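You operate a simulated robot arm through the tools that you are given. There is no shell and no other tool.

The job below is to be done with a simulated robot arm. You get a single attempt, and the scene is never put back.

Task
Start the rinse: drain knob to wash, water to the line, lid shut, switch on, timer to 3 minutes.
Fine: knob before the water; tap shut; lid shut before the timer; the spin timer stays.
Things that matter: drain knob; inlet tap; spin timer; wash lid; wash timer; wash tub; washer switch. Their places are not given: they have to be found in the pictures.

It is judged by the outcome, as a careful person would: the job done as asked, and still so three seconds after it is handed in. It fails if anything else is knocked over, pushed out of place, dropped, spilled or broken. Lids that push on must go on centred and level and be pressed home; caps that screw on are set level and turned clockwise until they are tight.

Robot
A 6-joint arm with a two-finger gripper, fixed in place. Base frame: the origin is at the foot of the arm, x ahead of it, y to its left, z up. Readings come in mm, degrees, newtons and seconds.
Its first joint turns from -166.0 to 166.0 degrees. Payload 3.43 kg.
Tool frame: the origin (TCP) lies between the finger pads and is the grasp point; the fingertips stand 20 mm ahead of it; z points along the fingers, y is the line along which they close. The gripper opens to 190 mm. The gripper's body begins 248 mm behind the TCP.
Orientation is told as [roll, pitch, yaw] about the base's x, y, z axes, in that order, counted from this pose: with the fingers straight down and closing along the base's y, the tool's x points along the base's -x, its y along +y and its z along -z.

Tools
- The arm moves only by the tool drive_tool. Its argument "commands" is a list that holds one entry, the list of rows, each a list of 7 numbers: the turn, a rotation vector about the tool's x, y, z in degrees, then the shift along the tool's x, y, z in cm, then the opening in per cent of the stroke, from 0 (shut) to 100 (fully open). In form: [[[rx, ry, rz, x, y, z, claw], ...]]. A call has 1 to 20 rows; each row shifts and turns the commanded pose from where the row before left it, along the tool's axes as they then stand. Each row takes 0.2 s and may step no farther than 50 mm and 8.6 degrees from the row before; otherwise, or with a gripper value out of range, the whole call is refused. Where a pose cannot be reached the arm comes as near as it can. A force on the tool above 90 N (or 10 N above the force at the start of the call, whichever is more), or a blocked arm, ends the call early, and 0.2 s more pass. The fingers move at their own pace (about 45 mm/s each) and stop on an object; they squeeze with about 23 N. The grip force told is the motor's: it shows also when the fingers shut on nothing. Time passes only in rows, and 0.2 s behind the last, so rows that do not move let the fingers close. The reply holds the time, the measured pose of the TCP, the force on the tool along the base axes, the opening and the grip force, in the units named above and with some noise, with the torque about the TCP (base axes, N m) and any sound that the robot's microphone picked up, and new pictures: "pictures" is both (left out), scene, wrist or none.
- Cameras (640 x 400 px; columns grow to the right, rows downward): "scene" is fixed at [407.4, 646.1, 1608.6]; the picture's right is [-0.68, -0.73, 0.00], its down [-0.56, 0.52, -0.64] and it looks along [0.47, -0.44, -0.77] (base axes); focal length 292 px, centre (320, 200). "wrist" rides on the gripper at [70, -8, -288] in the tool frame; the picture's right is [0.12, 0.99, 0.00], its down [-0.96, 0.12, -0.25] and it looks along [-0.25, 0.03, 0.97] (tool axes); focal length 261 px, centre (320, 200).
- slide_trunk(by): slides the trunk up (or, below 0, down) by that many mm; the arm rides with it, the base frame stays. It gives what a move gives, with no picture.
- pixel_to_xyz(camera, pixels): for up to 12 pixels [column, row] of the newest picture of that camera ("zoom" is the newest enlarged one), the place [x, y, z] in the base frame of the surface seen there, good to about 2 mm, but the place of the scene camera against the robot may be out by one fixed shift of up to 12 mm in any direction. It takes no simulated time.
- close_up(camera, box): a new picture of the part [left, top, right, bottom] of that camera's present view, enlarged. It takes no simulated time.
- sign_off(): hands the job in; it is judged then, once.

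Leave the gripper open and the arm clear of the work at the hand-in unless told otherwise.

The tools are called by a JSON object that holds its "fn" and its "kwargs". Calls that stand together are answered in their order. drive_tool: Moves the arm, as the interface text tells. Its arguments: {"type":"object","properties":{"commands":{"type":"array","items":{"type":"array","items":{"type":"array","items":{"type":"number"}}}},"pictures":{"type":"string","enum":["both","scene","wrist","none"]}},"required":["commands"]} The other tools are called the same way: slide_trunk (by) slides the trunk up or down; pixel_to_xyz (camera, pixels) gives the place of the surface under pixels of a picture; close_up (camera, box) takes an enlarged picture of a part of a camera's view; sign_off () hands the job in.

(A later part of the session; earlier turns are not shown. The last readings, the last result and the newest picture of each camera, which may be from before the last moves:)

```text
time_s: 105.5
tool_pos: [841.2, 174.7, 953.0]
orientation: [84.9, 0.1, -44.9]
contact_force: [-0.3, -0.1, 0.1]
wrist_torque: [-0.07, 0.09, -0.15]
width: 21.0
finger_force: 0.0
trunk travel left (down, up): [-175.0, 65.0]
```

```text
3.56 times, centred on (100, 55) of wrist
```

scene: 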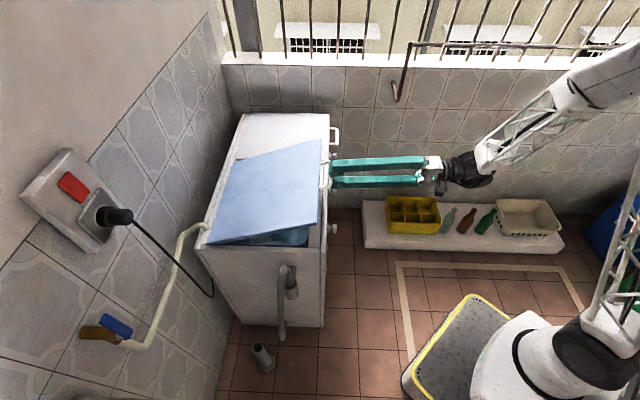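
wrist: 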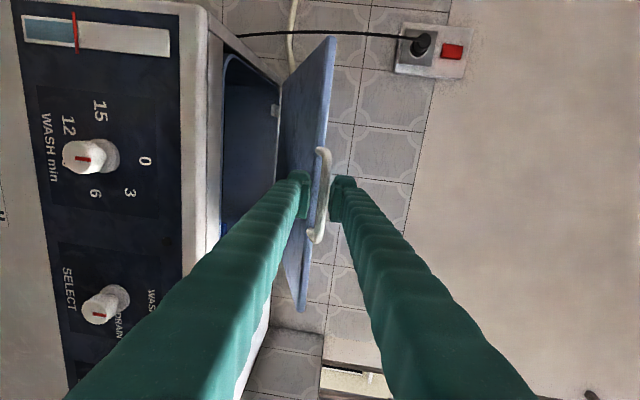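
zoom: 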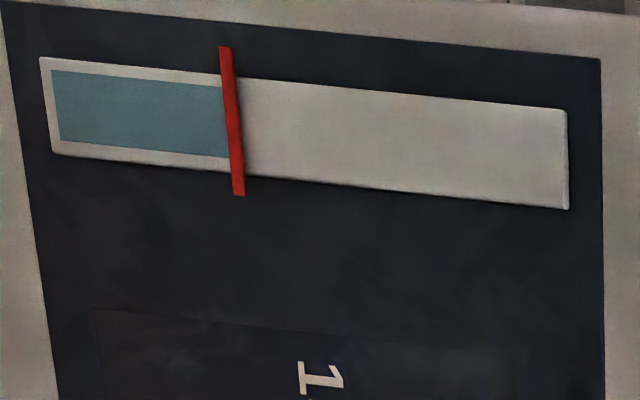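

The gauge confirms the fill. I continue lowering the lid toward 85°.

{"fn": "drive_tool", "kwargs": {"commands": [[[-2, 0, 0, 0, -3.51, -0.52, 11], [-2, 0, 0, 0, -3.5, -0.64, 11], [0, 0, 0, 0, -3.5, -0.44, 11]]], "pictures": "both"}}

{"fn": "close_up", "kwargs": {"camera": "wrist", "box": [270, 140, 370, 240]}}

```text
time_s: 106.3
tool_pos: [824.7, 157.8, 850.8]
orientation: [88.9, 0.1, -44.9]
contact_force: [-0.2, -0.4, 0.2]
wrist_torque: [-0.12, 0.09, -0.08]
width: 20.9
finger_force: 0.0
trunk travel left (down, up): [-175.0, 65.0]
```

scene: 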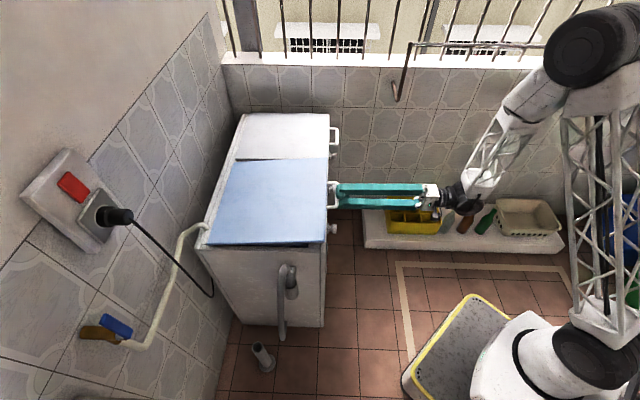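
wrist: 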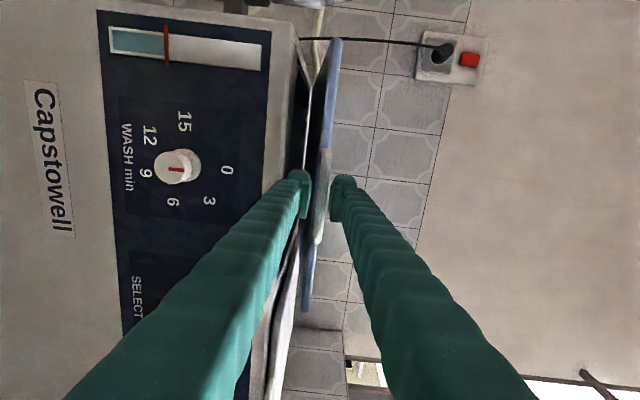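

```text
4.00 times, centred on (320, 190) of wrist
```

zoom: 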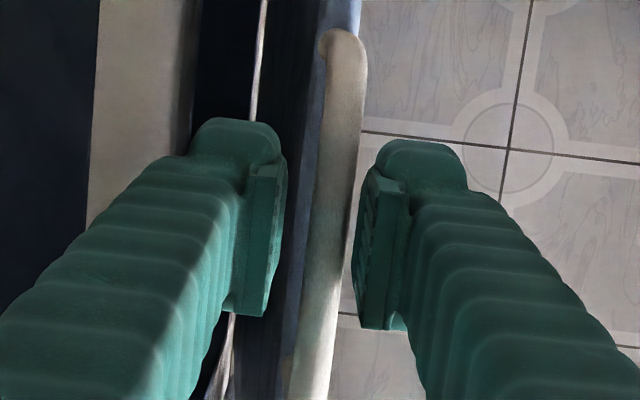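

Almost shut (≈85°). I press down in small steps until the lid seats.

{"fn": "drive_tool", "kwargs": {"commands": [[[0, 0, 0, 0, -1.5, 0, 11], [0, 0, 0, 0, -1.5, 0, 11], [0, 0, 0, 0, -0.5, 0, 11]]], "pictures": "both"}}

{"fn": "close_up", "kwargs": {"camera": "wrist", "box": [250, 100, 400, 240]}}

{"fn": "close_up", "kwargs": {"camera": "scene", "box": [190, 100, 350, 260]}}

```text
time_s: 107.1
tool_pos: [823.6, 157.8, 814.0]
orientation: [88.9, 0.3, -44.8]
contact_force: [0.4, 0.4, 0.2]
wrist_torque: [-0.06, 0.05, 0.0]
width: 20.9
finger_force: 0.2
trunk travel left (down, up): [-175.0, 65.0]
```

scene: 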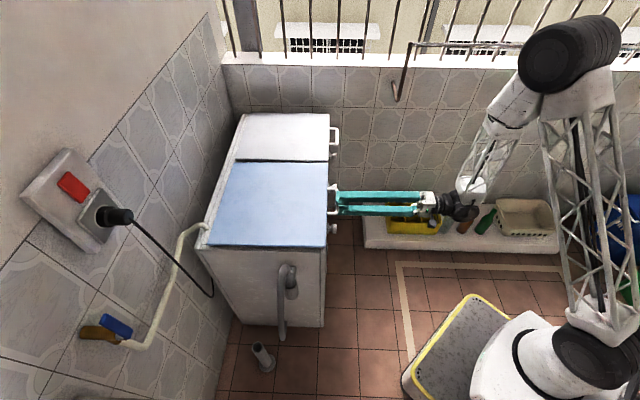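
wrist: 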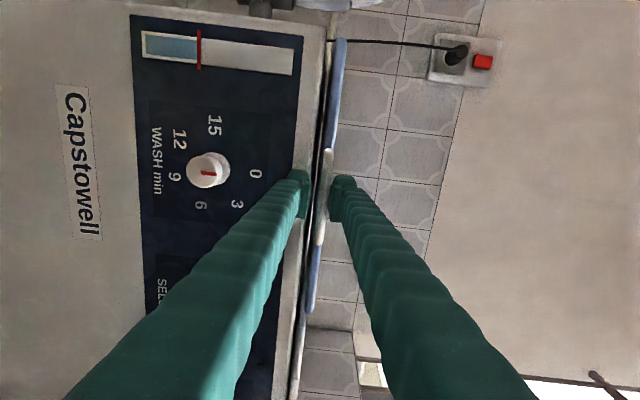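

```text
2.86 times, centred on (325, 170) of wrist
```

zoom: 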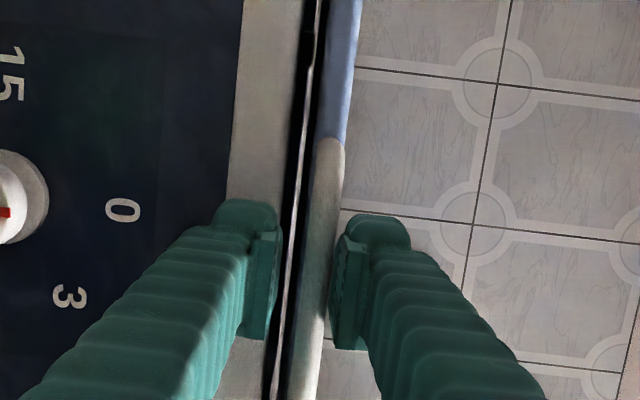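

```text
2.50 times, centred on (270, 180) of scene
```

zoom: 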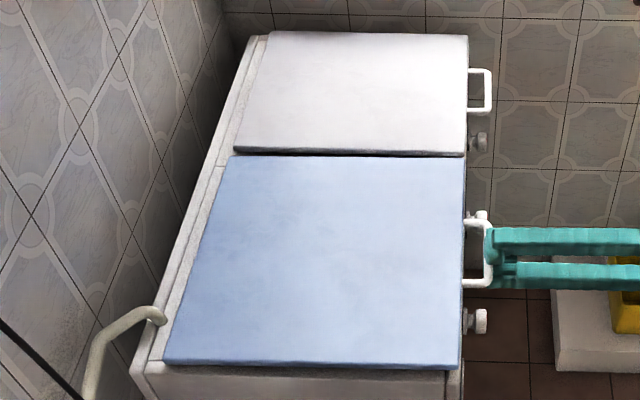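

The lid looks nearly seated. I press on a few more millimetres to feel contact.

{"fn": "drive_tool", "kwargs": {"commands": [[[0, 0, 0, 0, -0.4, 0, 11], [0, 0, 0, 0, -0.4, 0, 11], [0, 0, 0, 0, 0, 0, 11]]], "pictures": "wrist"}}

{"fn": "close_up", "kwargs": {"camera": "wrist", "box": [250, 100, 400, 240]}}

```text
time_s: 107.9
tool_pos: [824.5, 157.7, 805.3]
orientation: [88.9, 0.3, -44.9]
contact_force: [1.0, -0.4, -0.5]
wrist_torque: [-0.03, -0.03, -0.03]
width: 21.0
finger_force: 0.0
trunk travel left (down, up): [-175.0, 65.0]
```

wrist: 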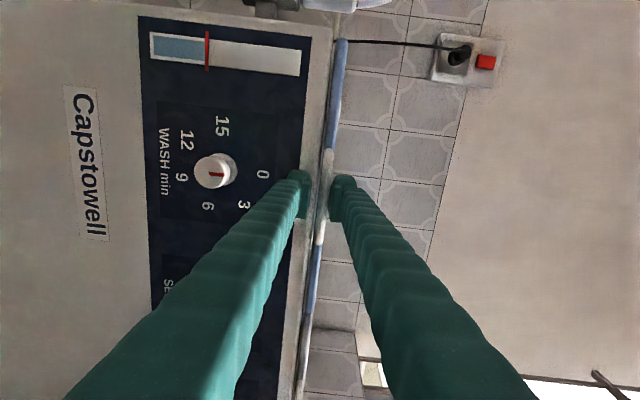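

```text
2.86 times, centred on (325, 170) of wrist
```

zoom: 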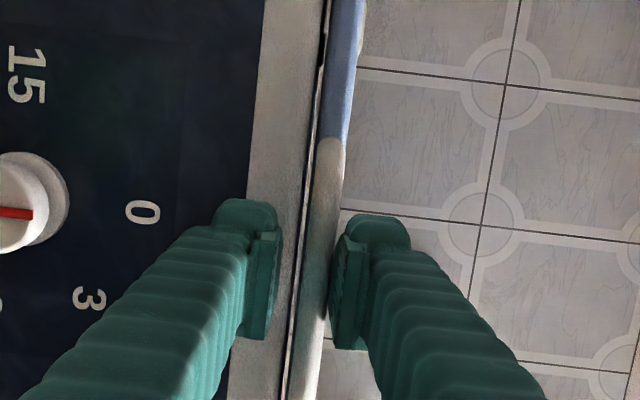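

Still no contact force and the gap keeps narrowing. I continue in 3 mm steps.

{"fn": "drive_tool", "kwargs": {"commands": [[[0, 0, 0, 0, -0.3, 0, 11], [0, 0, 0, 0, -0.3, 0, 11], [0, 0, 0, 0, 0, 0, 11]]], "pictures": "wrist"}}

{"fn": "close_up", "kwargs": {"camera": "wrist", "box": [250, 100, 400, 240]}}

```text
time_s: 108.7
tool_pos: [824.2, 156.6, 799.8]
orientation: [89.1, 0.2, -44.9]
contact_force: [-0.3, 0.8, 12.1]
wrist_torque: [0.16, -0.01, 0.0]
width: 27.5
finger_force: 5.3
trunk travel left (down, up): [-175.0, 65.0]
```

wrist: 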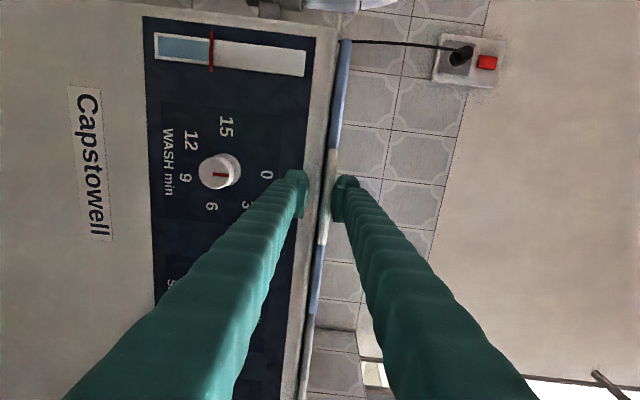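

```text
2.86 times, centred on (325, 170) of wrist
```

zoom: 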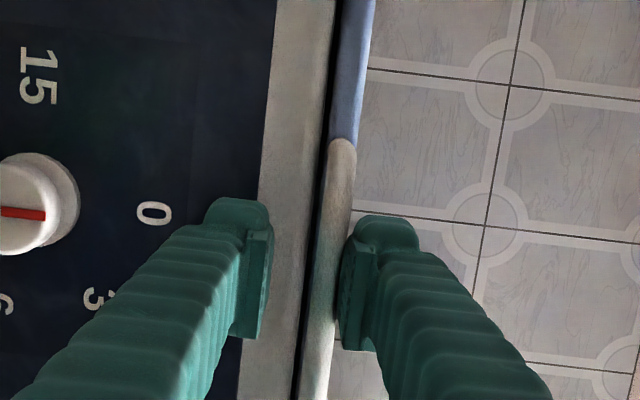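

The lid is seated: 12 N upward reaction and it moves no more. I ease up, open the fingers and withdraw straight back.

{"fn": "drive_tool", "kwargs": {"commands": [[[0, 0, 0, 0, 0.8, 0, 14], [0, 0, 0, 0, 0, 0, 25], [0, 0, 0, 0, 0, 0, 25], [0, 0, 0, 0, 0, -3, 25], [0, 0, 0, 0, 0, -4, 25], [0, 0, 0, 0, 0, -4, 25]]], "pictures": "both"}}

{"fn": "close_up", "kwargs": {"camera": "scene", "box": [190, 100, 350, 260]}}

{"fn": "pixel_to_xyz", "kwargs": {"camera": "zoom", "pixels": [[230, 170], [450, 170], [180, 350], [450, 355], [320, 250], [350, 100], [290, 45], [455, 140], [485, 265]]}}

```text
time_s: 110.1
tool_pos: [770.9, 65.8, 810.4]
orientation: [88.7, 0.2, -44.5]
contact_force: [-0.3, 0.4, -0.2]
wrist_torque: [-0.01, -0.04, -0.01]
width: 47.4
finger_force: 0.0
out of reach, approached as far as the arm can: row 5, 6
trunk travel left (down, up): [-175.0, 65.0]
```

scene: 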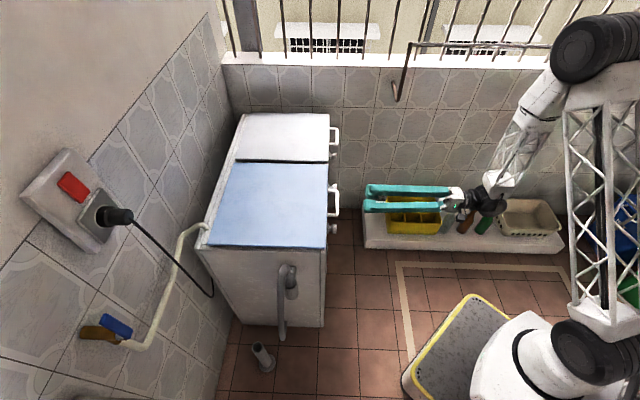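
wrist: 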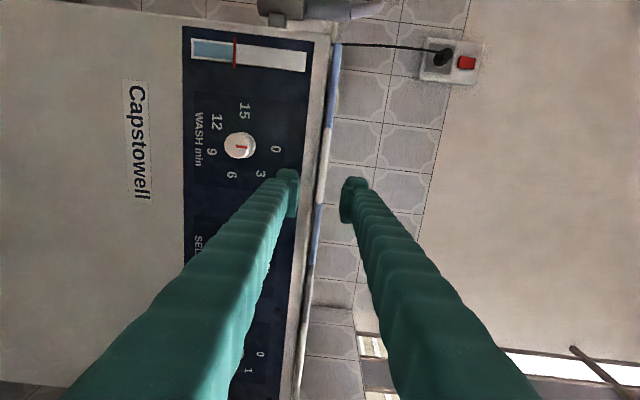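

```text
2.50 times, centred on (270, 180) of scene
```

zoom: 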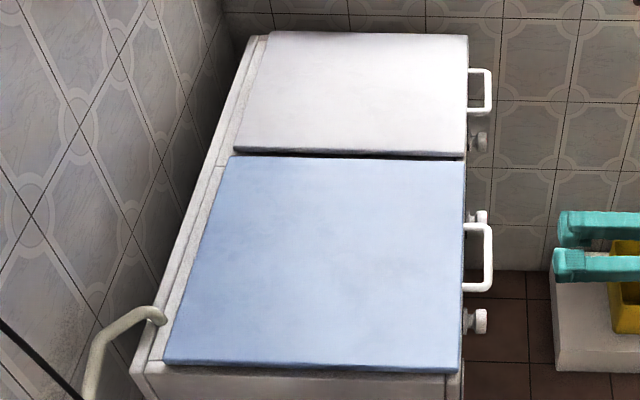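

```text
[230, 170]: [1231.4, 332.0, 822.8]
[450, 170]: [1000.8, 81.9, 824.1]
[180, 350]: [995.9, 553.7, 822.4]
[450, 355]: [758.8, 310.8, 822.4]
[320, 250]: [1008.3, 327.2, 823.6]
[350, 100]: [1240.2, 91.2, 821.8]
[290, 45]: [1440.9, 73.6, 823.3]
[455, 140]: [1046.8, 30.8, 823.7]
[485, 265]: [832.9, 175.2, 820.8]
```

The lid lies level at z≈823, same as the spin lid: shut. Next the wall switch: I close the fingers and rise in front of the washer, then move toward the switch with more yaw.

{"fn": "drive_tool", "kwargs": {"commands": [[[0, 0, 0, 0, 4.8, 0, 0], [0, 0, 0, 0, 4.8, 0, 0], [0, 0, 0, 0, 4.8, 0, 0], [0, 0, 0, 0, 4.8, 0, 0], [0, 0, 0, 0, 4.8, 0, 0], [0, 0, 0, 0, 4.8, 0, 0], [0, 0, 0, 0, 4.8, 0, 0], [0, 0, 0, 0, 4.8, 0, 0], [0, 0, 0, 2.6, 0, 4, 0], [0, 0, 0, 2.6, 0, 4, 0], [0, 0, 0, 2.6, 0, 4, 0], [0, 0, 0, 2.6, 0, 4, 0], [0, 0, 0, 2.6, 0, 4, 0]]], "pictures": "none"}}

{"fn": "drive_tool", "kwargs": {"commands": [[[0, 7.5, 0, 2, 0, 0, 0], [0, 7.5, 0, 2, 0, 0, 0]]], "pictures": "wrist"}}

```text
time_s: 112.9
tool_pos: [828.2, 304.0, 1190.9]
orientation: [88.9, 0.2, -44.9]
contact_force: [0.0, -1.1, 0.8]
wrist_torque: [-0.01, 0.05, 0.05]
width: 0.0
finger_force: 22.5
trunk travel left (down, up): [-175.0, 65.0]
```

```text
time_s: 113.5
tool_pos: [795.1, 329.9, 1190.8]
orientation: [89.0, 0.4, -29.8]
contact_force: [0.3, 0.1, 1.4]
wrist_torque: [-0.08, 0.06, -0.13]
width: 0.1
finger_force: 23.5
trunk travel left (down, up): [-175.0, 65.0]
```

wrist: 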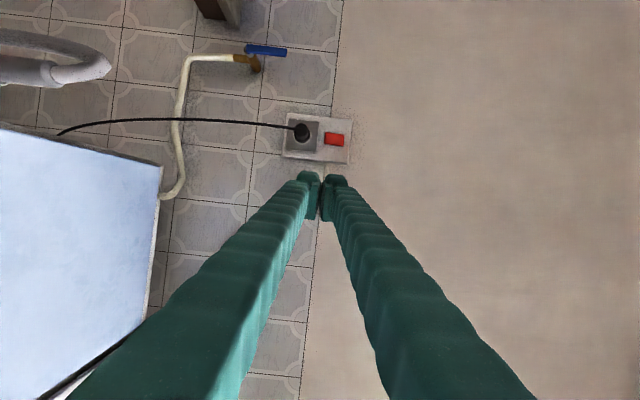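

Yaw is now 60° and the switch is in view at (334,140). I move toward it, staying about 100 mm short.

{"fn": "drive_tool", "kwargs": {"commands": [[[0, 0, 0, 0.91, 0.1, 4.65, 0], [0, 0, 0, 0.91, 0.1, 4.65, 0], [0, 0, 0, 0.91, 0.1, 4.65, 0], [0, 0, 0, 0.91, 0.1, 4.65, 0], [0, 0, 0, 0.91, 0.1, 4.65, 0], [0, 0, 0, 0.91, 0.1, 4.65, 0]]], "pictures": "both"}}

{"fn": "close_up", "kwargs": {"camera": "wrist", "box": [260, 110, 380, 230]}}

```text
time_s: 114.9
tool_pos: [886.9, 598.9, 1195.7]
orientation: [88.9, 0.4, -29.8]
contact_force: [-0.7, -1.1, 1.5]
wrist_torque: [-0.14, 0.09, 0.04]
width: 0.0
finger_force: 23.3
trunk travel left (down, up): [-175.0, 65.0]
```

scene: 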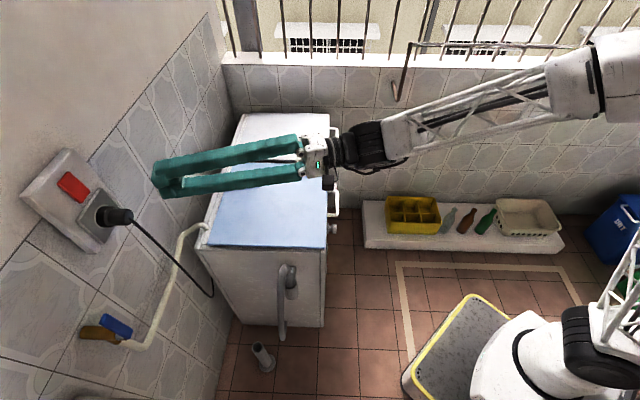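
wrist: 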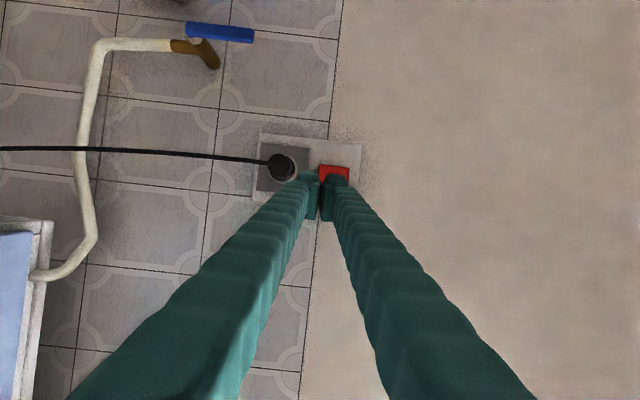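

```text
3.33 times, centred on (320, 170) of wrist
```

zoom: 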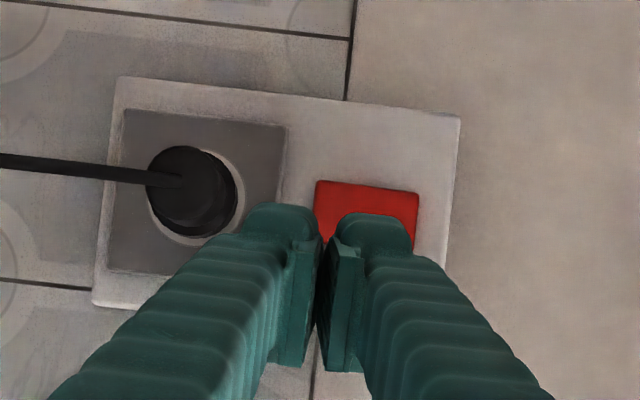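

Reach is fine here. I re-measure the rocker from this pose before pressing.

{"fn": "pixel_to_xyz", "kwargs": {"camera": "zoom", "pixels": [[325, 200], [345, 200], [367, 200], [390, 200], [412, 205], [300, 150], [360, 150], [440, 150], [270, 190]]}}

```text
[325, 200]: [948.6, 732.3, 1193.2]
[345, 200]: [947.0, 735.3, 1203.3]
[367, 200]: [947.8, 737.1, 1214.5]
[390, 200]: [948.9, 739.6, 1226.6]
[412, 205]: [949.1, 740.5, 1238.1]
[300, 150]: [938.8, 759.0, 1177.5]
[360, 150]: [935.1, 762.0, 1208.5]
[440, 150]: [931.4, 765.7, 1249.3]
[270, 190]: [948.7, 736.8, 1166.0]
```

Rocker confirmed (lower edge proud at u≈1188.6). I shift 17 mm so the leading fingertip corner lands on the rocker, and advance to about 8 mm short.

{"fn": "drive_tool", "kwargs": {"commands": [[[0, 0, 0, 0.85, 0, 4, 0], [0, 0, 0, 0.85, 0, 4, 0], [0, 0, 0, 0, 0, 3.2, 0]]], "pictures": "both"}}

{"fn": "close_up", "kwargs": {"camera": "scene", "box": [30, 140, 130, 240]}}

{"fn": "close_up", "kwargs": {"camera": "wrist", "box": [260, 110, 380, 230]}}

```text
time_s: 115.7
tool_pos: [929.9, 704.5, 1194.5]
orientation: [88.9, 0.3, -29.9]
contact_force: [-0.2, -0.5, 0.1]
wrist_torque: [-0.13, 0.05, 0.0]
width: 0.1
finger_force: 23.2
trunk travel left (down, up): [-175.0, 65.0]
```

scene: 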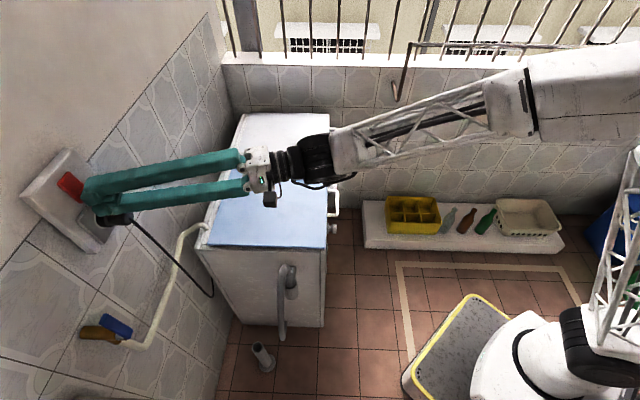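
wrist: 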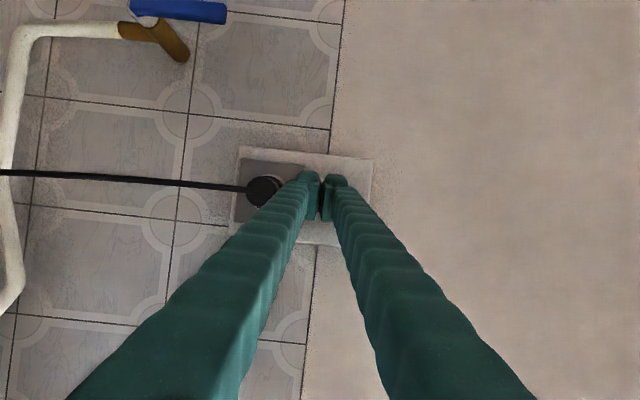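

```text
4.00 times, centred on (80, 190) of scene
```

zoom: 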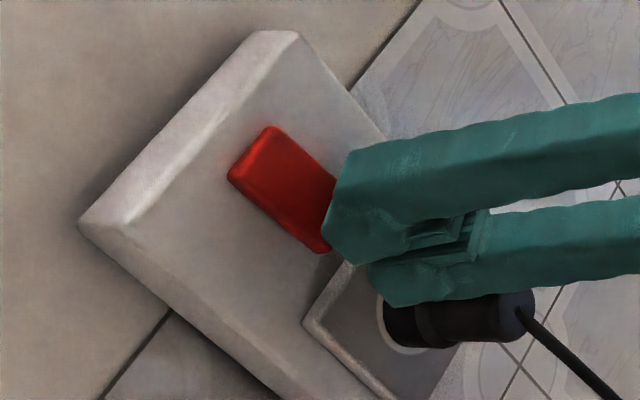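

```text
3.33 times, centred on (320, 170) of wrist
```

zoom: 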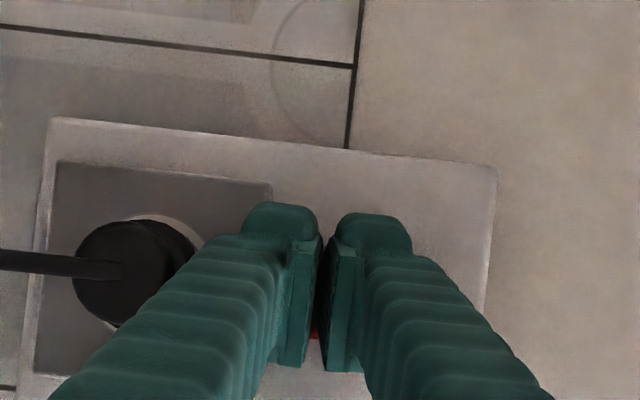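

Positioned on the lower half of the rocker, clear of the plug. I press in small steps.

{"fn": "drive_tool", "kwargs": {"commands": [[[0, 0, 0, 0, 0, 0.6, 0], [0, 0, 0, 0, 0, 0.3, 0], [0, 0, 0, 0, 0, 0.3, 0]]], "pictures": "scene"}}

{"fn": "close_up", "kwargs": {"camera": "scene", "box": [30, 140, 130, 240]}}

```text
time_s: 116.5
tool_pos: [934.8, 716.1, 1191.6]
orientation: [89.0, 0.5, -29.8]
contact_force: [-0.1, -0.4, -0.2]
wrist_torque: [0.02, -0.01, -0.01]
width: 0.3
finger_force: 23.4
trunk travel left (down, up): [-175.0, 65.0]
```

scene: 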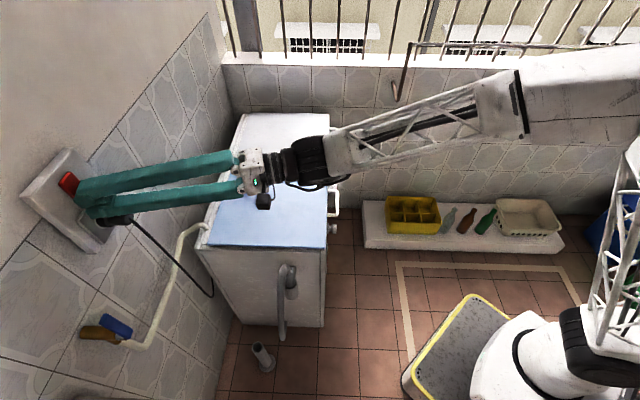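

```text
4.00 times, centred on (80, 190) of scene
```

zoom: 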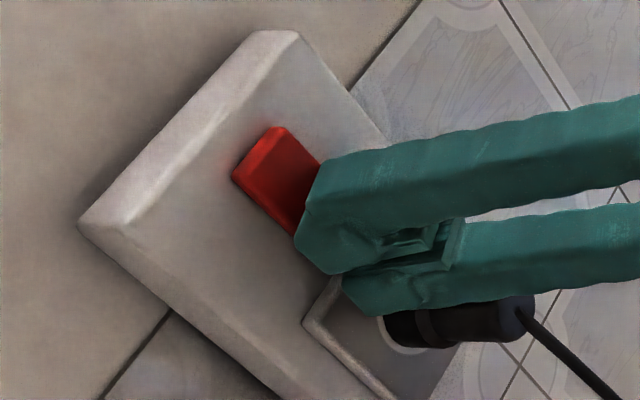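

The rocker's top now seems to stand out. I press 3 mm more to be sure it has snapped over, then back off to look.

{"fn": "drive_tool", "kwargs": {"commands": [[[0, 0, 0, 0, 0, 0.3, 0], [0, 0, 0, 0, 0, 0, 0], [0, 0, 0, 0, 0, -3, 0], [0, 0, 0, 0, 0, -4.5, 0], [0, 0, 0, 0, 0, -4.5, 0]]], "pictures": "both"}}

{"fn": "close_up", "kwargs": {"camera": "scene", "box": [50, 160, 100, 210]}}

{"fn": "close_up", "kwargs": {"camera": "wrist", "box": [260, 110, 380, 230]}}

{"fn": "pixel_to_xyz", "kwargs": {"camera": "zoom", "pixels": [[325, 200], [345, 200], [367, 200], [390, 200], [412, 205], [360, 180]]}}

```text
time_s: 117.7
tool_pos: [875.8, 615.5, 1191.4]
orientation: [89.0, 0.5, -29.8]
contact_force: [0.7, 0.4, -1.1]
wrist_torque: [0.17, -0.12, 0.01]
width: 0.0
finger_force: 23.6
trunk travel left (down, up): [-175.0, 65.0]
```

scene: 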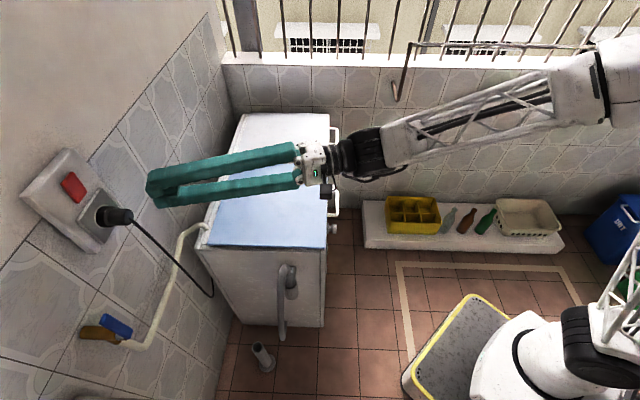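
wrist: 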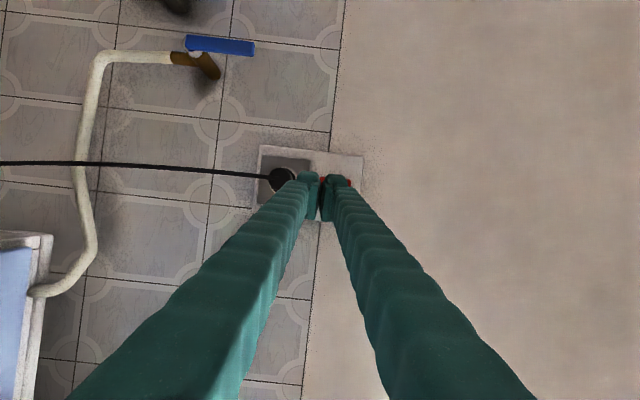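

```text
8.00 times, centred on (75, 185) of scene
```

zoom: 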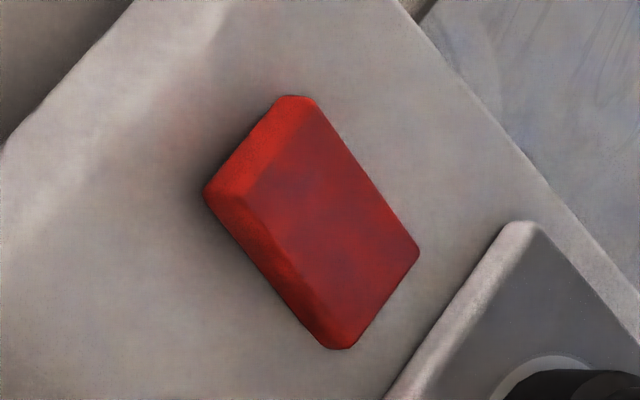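

```text
3.33 times, centred on (320, 170) of wrist
```

zoom: 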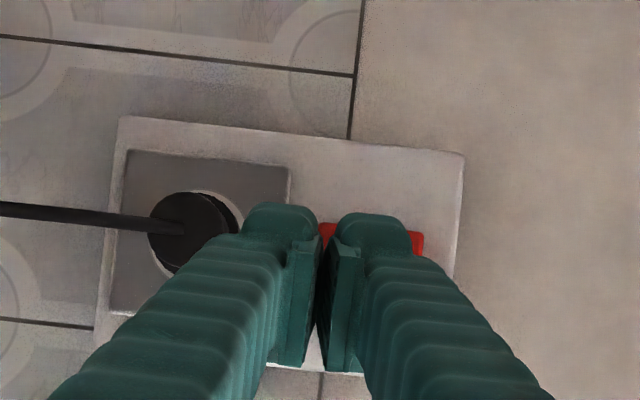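

```text
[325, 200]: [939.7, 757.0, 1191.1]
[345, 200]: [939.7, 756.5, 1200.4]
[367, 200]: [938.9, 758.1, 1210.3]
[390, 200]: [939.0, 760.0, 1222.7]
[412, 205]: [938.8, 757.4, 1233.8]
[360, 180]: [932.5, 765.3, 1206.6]
```

The rocker has clearly flipped: top edge proud, bottom pressed in – switch on. Now I retrace toward the front panel for the wash timer.

{"fn": "drive_tool", "kwargs": {"commands": [[[0, 0, 0, -0.91, 0, -4.65, 0], [0, 0, 0, -0.91, 0, -4.65, 0], [0, 0, 0, -0.91, 0, -4.65, 10], [0, 0, 0, -0.91, 0, -4.65, 20], [0, 0, 0, -0.91, 0, -4.65, 40], [0, 0, 0, -0.91, 0, -4.65, 40], [0, -7.5, 0, -2, 0, 0, 40], [0, -7.5, 0, -2, 0, 0, 40], [0, 0, 0, -1.5, 0, -4.5, 40], [0, 0, 0, -1.5, 0, -4.5, 40], [0, 0, 0, -1.5, 0, -4.5, 40], [0, 0, 0, -1.5, 0, -4.5, 40]]], "pictures": "none"}}

```text
time_s: 120.3
tool_pos: [734.5, 155.1, 1199.7]
orientation: [88.9, 0.3, -44.8]
contact_force: [0.2, 0.4, 0.3]
wrist_torque: [-0.02, -0.01, -0.01]
width: 76.0
finger_force: 0.1
trunk travel left (down, up): [-175.0, 65.0]
```

Now lower in front of the panel and roll back by 60° so there is room for the clockwise turn.

{"fn": "drive_tool", "kwargs": {"commands": [[[0, 0, 0, -0.7, -4.7, 0, 40], [0, 0, 0, -0.7, -4.7, 0, 40], [0, 0, 0, -0.7, -4.7, 0, 40], [0, 0, 0, -0.7, -4.7, 0, 40], [0, 0, 0, -0.7, -4.7, 0, 40], [0, 0, 0, -0.7, -4.7, 0, 40], [0, 0, 0, -0.7, -4.7, 0, 40], [0, 0, -7.5, 0, 0, 0, 40], [0, 0, -7.5, 0, 0, 0, 40], [0, 0, -7.5, 0, 0, 0, 40], [0, 0, -7.5, 0, 0, 0, 40], [0, 0, -7.5, 0, 0, 0, 40], [0, 0, -7.5, 0, 0, 0, 40], [0, 0, -7.5, 0, 0, 0, 40], [0, 0, -7.5, 0, 0, 0, 40]]], "pictures": "none"}}

{"fn": "slide_trunk", "kwargs": {"by": -174}}

{"fn": "drive_tool", "kwargs": {"commands": [[[0, 0, 0, 0, 0, 0, 40]]], "pictures": "both"}}

```text
time_s: 123.5
tool_pos: [783.2, 105.5, 877.1]
orientation: [87.7, -59.9, -42.9]
contact_force: [-0.2, 0.0, 0.5]
wrist_torque: [-0.03, -0.01, 0.03]
width: 76.0
finger_force: 0.1
out of reach, approached as far as the arm can: row 5, 6, 7
trunk travel left (down, up): [-175.0, 65.0]
```

```text
time_s: 125.4
tool_pos: [784.4, 106.7, 703.9]
orientation: [87.7, -59.9, -42.7]
contact_force: [-0.3, 0.5, -1.1]
wrist_torque: [-0.01, 0.06, -0.03]
width: 75.9
finger_force: 0.0
trunk travel left (down, up): [-1.0, 239.0]
```

```text
time_s: 125.8
tool_pos: [783.4, 106.5, 704.1]
orientation: [87.7, -59.8, -42.9]
contact_force: [0.0, 0.3, -0.2]
wrist_torque: [0.01, 0.0, 0.0]
width: 75.9
finger_force: 0.2
trunk travel left (down, up): [-1.0, 239.0]
```

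scene: 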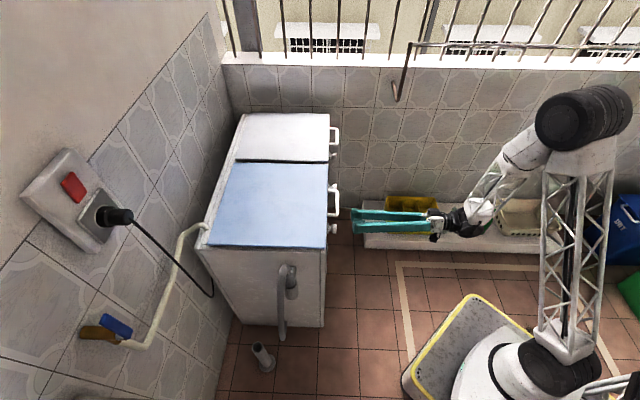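
wrist: 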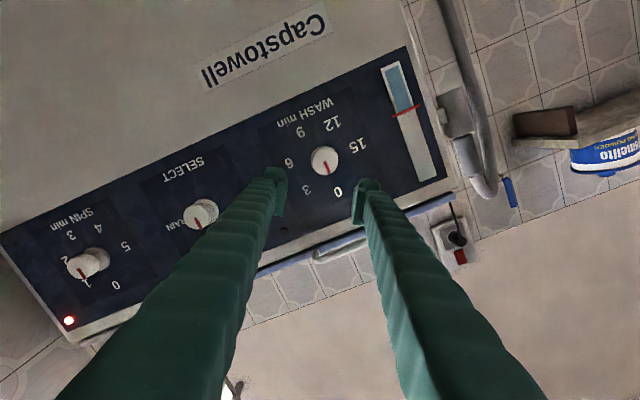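

The red pilot lamp on the panel at (68,321) is lit: power is on. The wash timer knob is at (324,160). I measure it and the labels.

{"fn": "close_up", "kwargs": {"camera": "wrist", "box": [270, 90, 390, 210]}}

{"fn": "pixel_to_xyz", "kwargs": {"camera": "wrist", "pixels": [[324, 160], [315, 160], [333, 160], [324, 151], [324, 169], [338, 193], [306, 190], [360, 145], [300, 131], [289, 163]]}}

```text
3.33 times, centred on (330, 150) of wrist
```

zoom: 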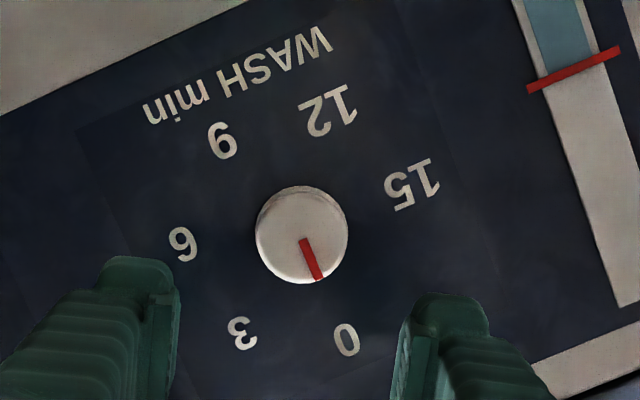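

```text
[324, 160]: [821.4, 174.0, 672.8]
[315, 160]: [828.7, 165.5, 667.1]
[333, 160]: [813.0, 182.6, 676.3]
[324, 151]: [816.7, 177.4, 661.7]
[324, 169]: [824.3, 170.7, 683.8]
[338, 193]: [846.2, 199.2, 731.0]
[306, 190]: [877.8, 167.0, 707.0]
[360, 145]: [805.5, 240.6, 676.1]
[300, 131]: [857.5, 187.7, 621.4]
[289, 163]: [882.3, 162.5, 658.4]
```

Knob centre ≈(821.5,174,674). I line up while still short of it, then advance to u≈709.

{"fn": "drive_tool", "kwargs": {"commands": [[[0, 0, 0, 1.8, 0.1, 2, 40], [0, 0, 0, 1.83, 0.17, 1, 40], [0, 0, 0, 0, 0, 0, 40]]], "pictures": "wrist"}}

{"fn": "close_up", "kwargs": {"camera": "wrist", "box": [260, 110, 380, 230]}}

```text
time_s: 126.6
tool_pos: [799.8, 138.2, 675.0]
orientation: [87.7, -59.9, -42.5]
contact_force: [-0.2, 0.5, 0.6]
wrist_torque: [0.02, 0.02, -0.02]
width: 75.9
finger_force: 0.1
out of reach, approached as far as the arm can: row 2
trunk travel left (down, up): [-1.0, 239.0]
```

wrist: 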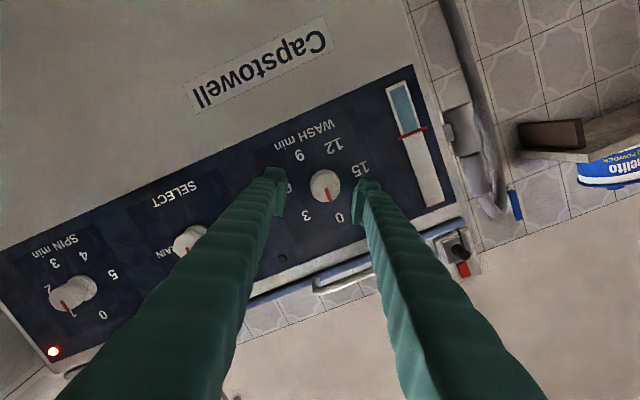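

```text
3.33 times, centred on (320, 170) of wrist
```

zoom: 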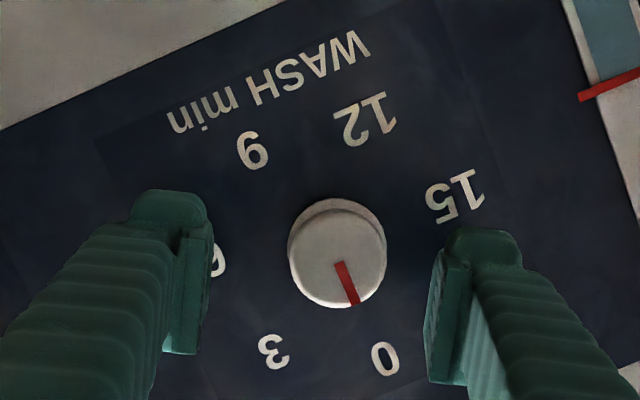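

I correct 10 mm to the left and advance 46 mm, then close on the knob.

{"fn": "drive_tool", "kwargs": {"commands": [[[0, 0, 0, 0.55, 0.75, 1, 40], [0, 0, 0, 0, 0, 3.6, 40], [0, 0, 0, 0, 0, 0, 12], [0, 0, 0, 0, 0, 0, 12], [0, 0, 0, 0, 0, 0, 12], [0, 0, 0, 0, 0, 0, 12]]], "pictures": "wrist"}}

{"fn": "close_up", "kwargs": {"camera": "wrist", "box": [250, 120, 390, 260]}}

```text
time_s: 128.0
tool_pos: [828.2, 178.9, 674.7]
orientation: [87.7, -59.8, -42.5]
contact_force: [19.3, 54.7, 13.6]
wrist_torque: [-0.01, 0.08, -0.12]
width: 36.2
finger_force: 43.9
out of reach, approached as far as the arm can: row 1
trunk travel left (down, up): [-1.0, 239.0]
```

wrist: 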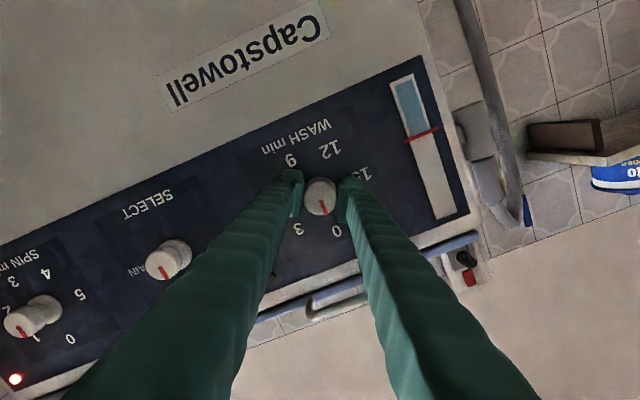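

```text
2.86 times, centred on (320, 190) of wrist
```

zoom: 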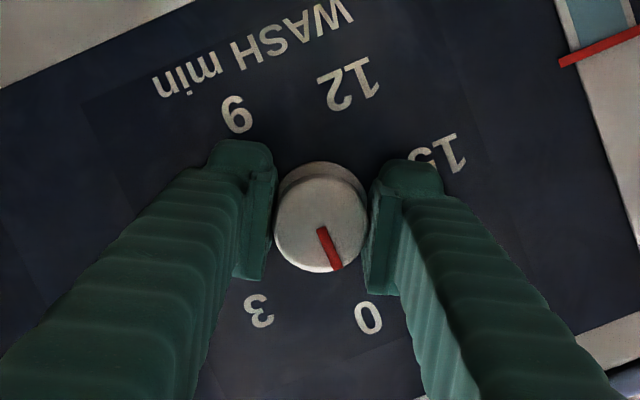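

Gripped, but with about 55 N pull – misaligned a little. I reopen, read the free pose, and regrip.

{"fn": "drive_tool", "kwargs": {"commands": [[[0, 0, 0, 0, 0, 0, 30], [0, 0, 0, 0, 0, 0, 30]]], "pictures": "wrist"}}

{"fn": "close_up", "kwargs": {"camera": "wrist", "box": [250, 120, 390, 260]}}

```text
time_s: 128.6
tool_pos: [829.5, 175.0, 673.3]
orientation: [87.7, -59.8, -42.7]
contact_force: [-0.2, -0.1, 0.5]
wrist_torque: [-0.01, -0.01, 0.01]
width: 56.9
finger_force: 0.0
trunk travel left (down, up): [-1.0, 239.0]
```

wrist: 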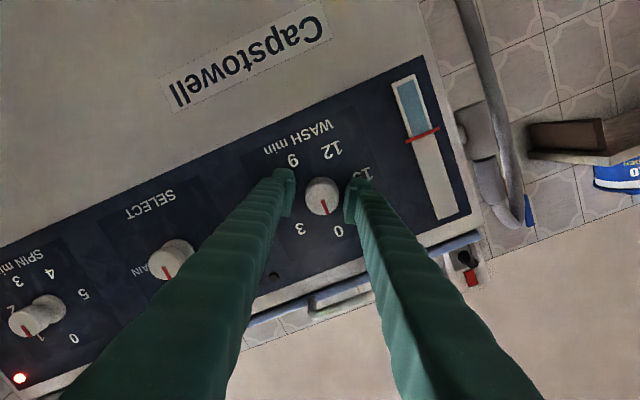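

```text
2.86 times, centred on (320, 190) of wrist
```

zoom: 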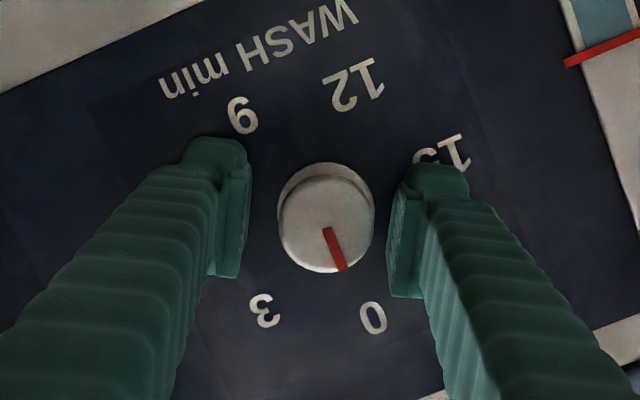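

Free, the tool sits 4 mm off the knob centre. I shift 4 mm and regrip.

{"fn": "drive_tool", "kwargs": {"commands": [[[0, 0, 0, 0.07, 0.4, 0.1, 30], [0, 0, 0, 0, 0, 0, 12], [0, 0, 0, 0, 0, 0, 12], [0, 0, 0, 0, 0, 0, 12]]], "pictures": "wrist"}}

{"fn": "close_up", "kwargs": {"camera": "wrist", "box": [250, 120, 390, 260]}}

```text
time_s: 129.6
tool_pos: [829.5, 178.8, 674.7]
orientation: [87.5, -59.8, -42.9]
contact_force: [60.8, 20.0, -9.9]
wrist_torque: [0.11, -0.05, 0.16]
width: 35.3
finger_force: 44.5
trunk travel left (down, up): [-1.0, 239.0]
```

wrist: 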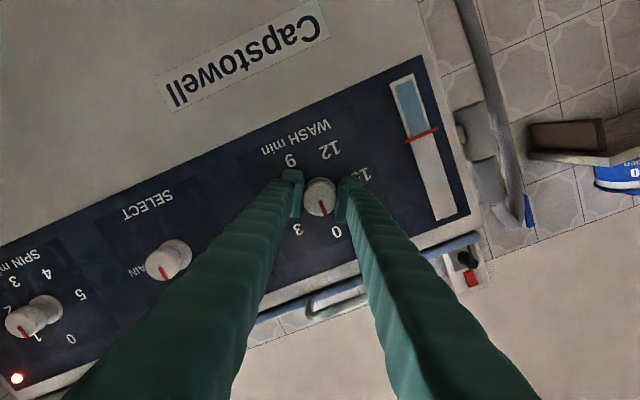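

```text
2.86 times, centred on (320, 190) of wrist
```

zoom: 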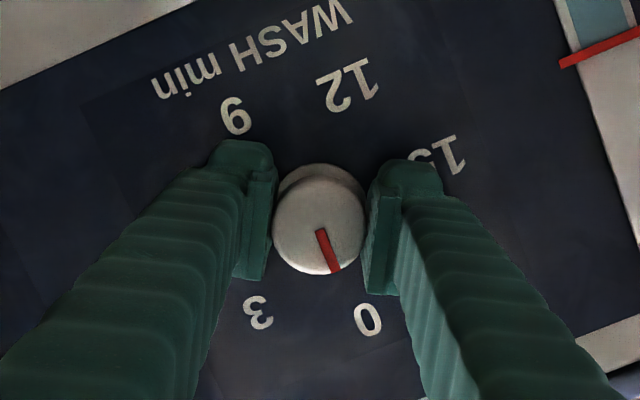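

A forward pull appears when gripping this deep. I reopen, back off 4 mm, shift 1 mm, and regrip.

{"fn": "drive_tool", "kwargs": {"commands": [[[0, 0, 0, 0, 0, 0, 30], [0, 0, 0, 0, 0, 0, 30], [0, 0, 0, -0.03, -0.1, -0.45, 30], [0, 0, 0, 0, 0, 0, 30]]], "pictures": "none"}}

{"fn": "drive_tool", "kwargs": {"commands": [[[0, 0, 0, 0, 0, 0, 12], [0, 0, 0, 0, 0, 0, 12], [0, 0, 0, 0, 0, 0, 12]]], "pictures": "wrist"}}

```text
time_s: 130.6
tool_pos: [822.5, 174.8, 675.1]
orientation: [87.6, -59.9, -42.9]
contact_force: [0.9, -0.1, -0.4]
wrist_torque: [0.0, -0.02, 0.01]
width: 57.1
finger_force: 0.0
trunk travel left (down, up): [-1.0, 239.0]
```

```text
time_s: 131.4
tool_pos: [825.1, 174.3, 674.7]
orientation: [87.7, -59.9, -42.8]
contact_force: [11.4, -2.4, -6.4]
wrist_torque: [-0.04, 0.08, -0.06]
width: 36.2
finger_force: 44.8
trunk travel left (down, up): [-1.0, 239.0]
```

wrist: 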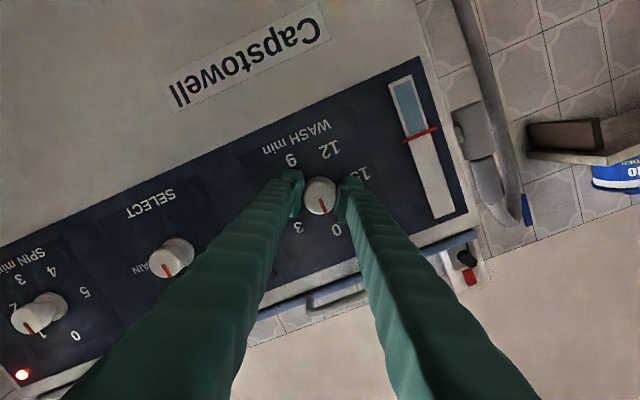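

Now only about 13 N. I turn clockwise 24° as a start and check.

{"fn": "drive_tool", "kwargs": {"commands": [[[0, 0, 8, 0, 0, 0, 12], [0, 0, 8, 0, 0, 0, 12], [0, 0, 8, 0, 0, 0, 12]]], "pictures": "wrist"}}

{"fn": "close_up", "kwargs": {"camera": "wrist", "box": [250, 120, 390, 260]}}

```text
time_s: 132.2
tool_pos: [823.8, 175.1, 675.3]
orientation: [88.6, -35.7, -44.0]
contact_force: [6.5, -8.1, -5.9]
wrist_torque: [-0.06, 0.02, 0.01]
width: 36.3
finger_force: 45.2
trunk travel left (down, up): [-1.0, 239.0]
```

wrist: 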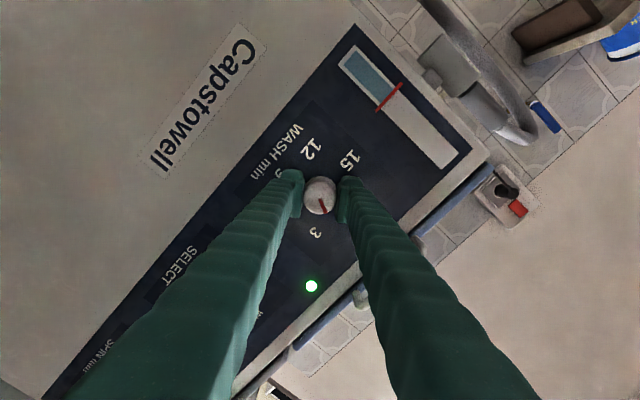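

```text
2.86 times, centred on (320, 190) of wrist
```

zoom: 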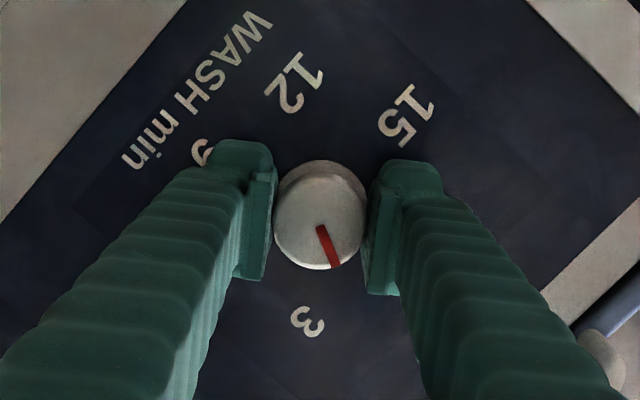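

A green run lamp came on and the knob turns with the gripper. I turn the remaining 31°, allowing a degree for run-down.

{"fn": "drive_tool", "kwargs": {"commands": [[[0, 0, 7.8, 0, 0, 0, 12], [0, 0, 7.8, 0, 0, 0, 12], [0, 0, 7.8, 0, 0, 0, 12], [0, 0, 7.8, 0, 0, 0, 12]]], "pictures": "wrist"}}

{"fn": "close_up", "kwargs": {"camera": "wrist", "box": [250, 120, 390, 260]}}

```text
time_s: 133.2
tool_pos: [823.3, 175.0, 676.0]
orientation: [88.8, -4.6, -44.7]
contact_force: [1.2, -12.9, 2.2]
wrist_torque: [0.05, -0.12, -0.02]
width: 36.5
finger_force: 45.3
trunk travel left (down, up): [-1.0, 239.0]
```

wrist: 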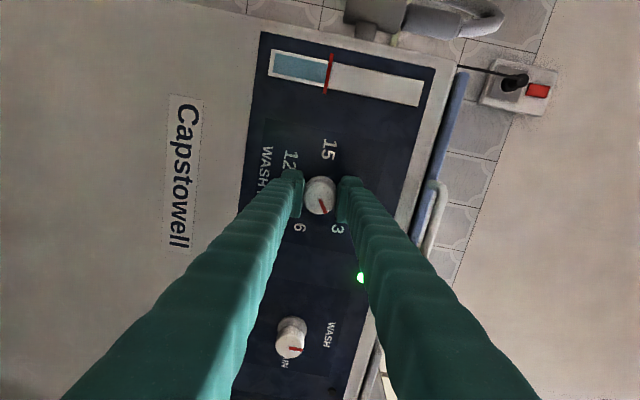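

```text
2.86 times, centred on (320, 190) of wrist
```

zoom: 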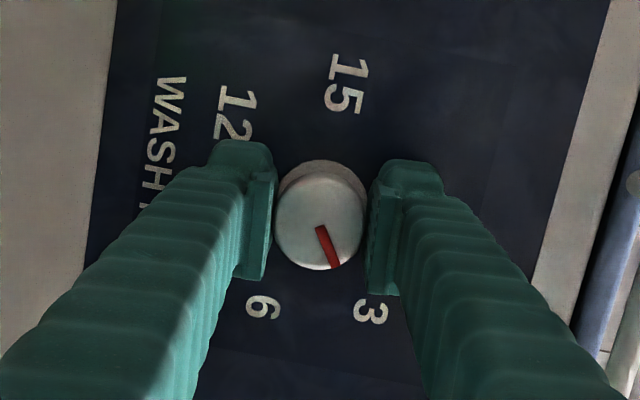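

The selector still reads WASH and the timer mark is near 3. I release gently and back off to read it squarely.

{"fn": "drive_tool", "kwargs": {"commands": [[[0, 0, 0, 0, 0, 0, 40], [0, 0, 0, 0, 0, 0, 40], [0, 0, 0, 0, 0, -3.5, 40], [0, 0, 0, 0, 0, -3, 40]]], "pictures": "wrist"}}

{"fn": "close_up", "kwargs": {"camera": "wrist", "box": [250, 100, 390, 240]}}

```text
time_s: 134.2
tool_pos: [793.5, 124.7, 677.7]
orientation: [88.8, -4.6, -44.3]
contact_force: [0.4, 0.5, 0.1]
wrist_torque: [-0.01, 0.04, -0.06]
width: 76.1
finger_force: 0.1
out of reach, approached as far as the arm can: row 3, 4
trunk travel left (down, up): [-1.0, 239.0]
```

wrist: 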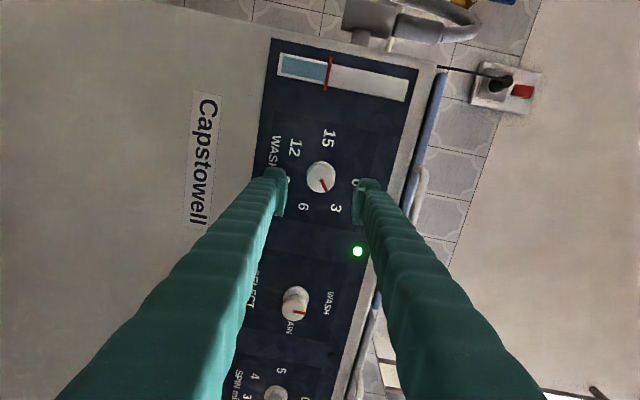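

```text
2.86 times, centred on (320, 170) of wrist
```

zoom: 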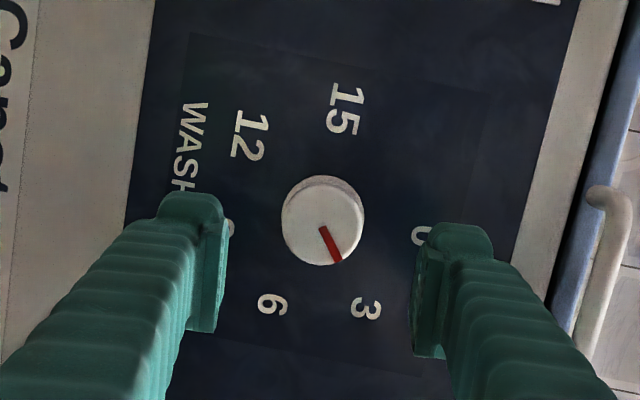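

I compute the mark's true angle from its end points and the labels in 3D.

{"fn": "pixel_to_xyz", "kwargs": {"camera": "zoom", "pixels": [[324, 228], [339, 261], [331, 244], [365, 307], [271, 305], [347, 110], [421, 236], [322, 222], [290, 222], [355, 222], [322, 195], [322, 258]]}}

```text
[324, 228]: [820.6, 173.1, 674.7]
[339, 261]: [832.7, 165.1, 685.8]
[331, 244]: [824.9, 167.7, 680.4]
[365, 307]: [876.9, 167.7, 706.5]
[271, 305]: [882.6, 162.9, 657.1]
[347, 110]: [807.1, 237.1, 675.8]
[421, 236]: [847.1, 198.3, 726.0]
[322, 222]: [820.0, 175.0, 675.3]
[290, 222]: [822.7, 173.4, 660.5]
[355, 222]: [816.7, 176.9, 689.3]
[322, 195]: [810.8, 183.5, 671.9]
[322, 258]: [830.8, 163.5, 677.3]
```

I zoom tighter on the knob for a more exact angle.

{"fn": "close_up", "kwargs": {"camera": "wrist", "box": [295, 145, 365, 215]}}

```text
5.71 times, centred on (330, 180) of wrist
```

zoom: 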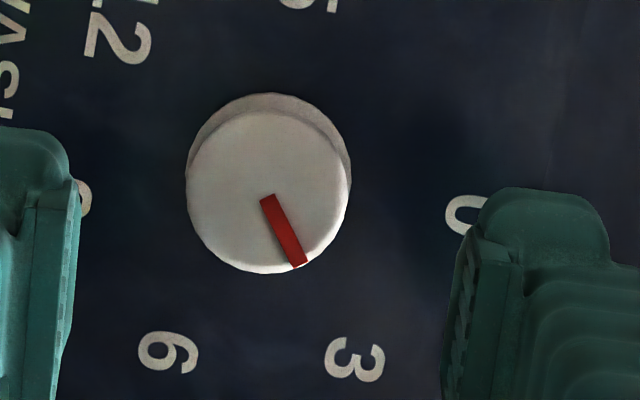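

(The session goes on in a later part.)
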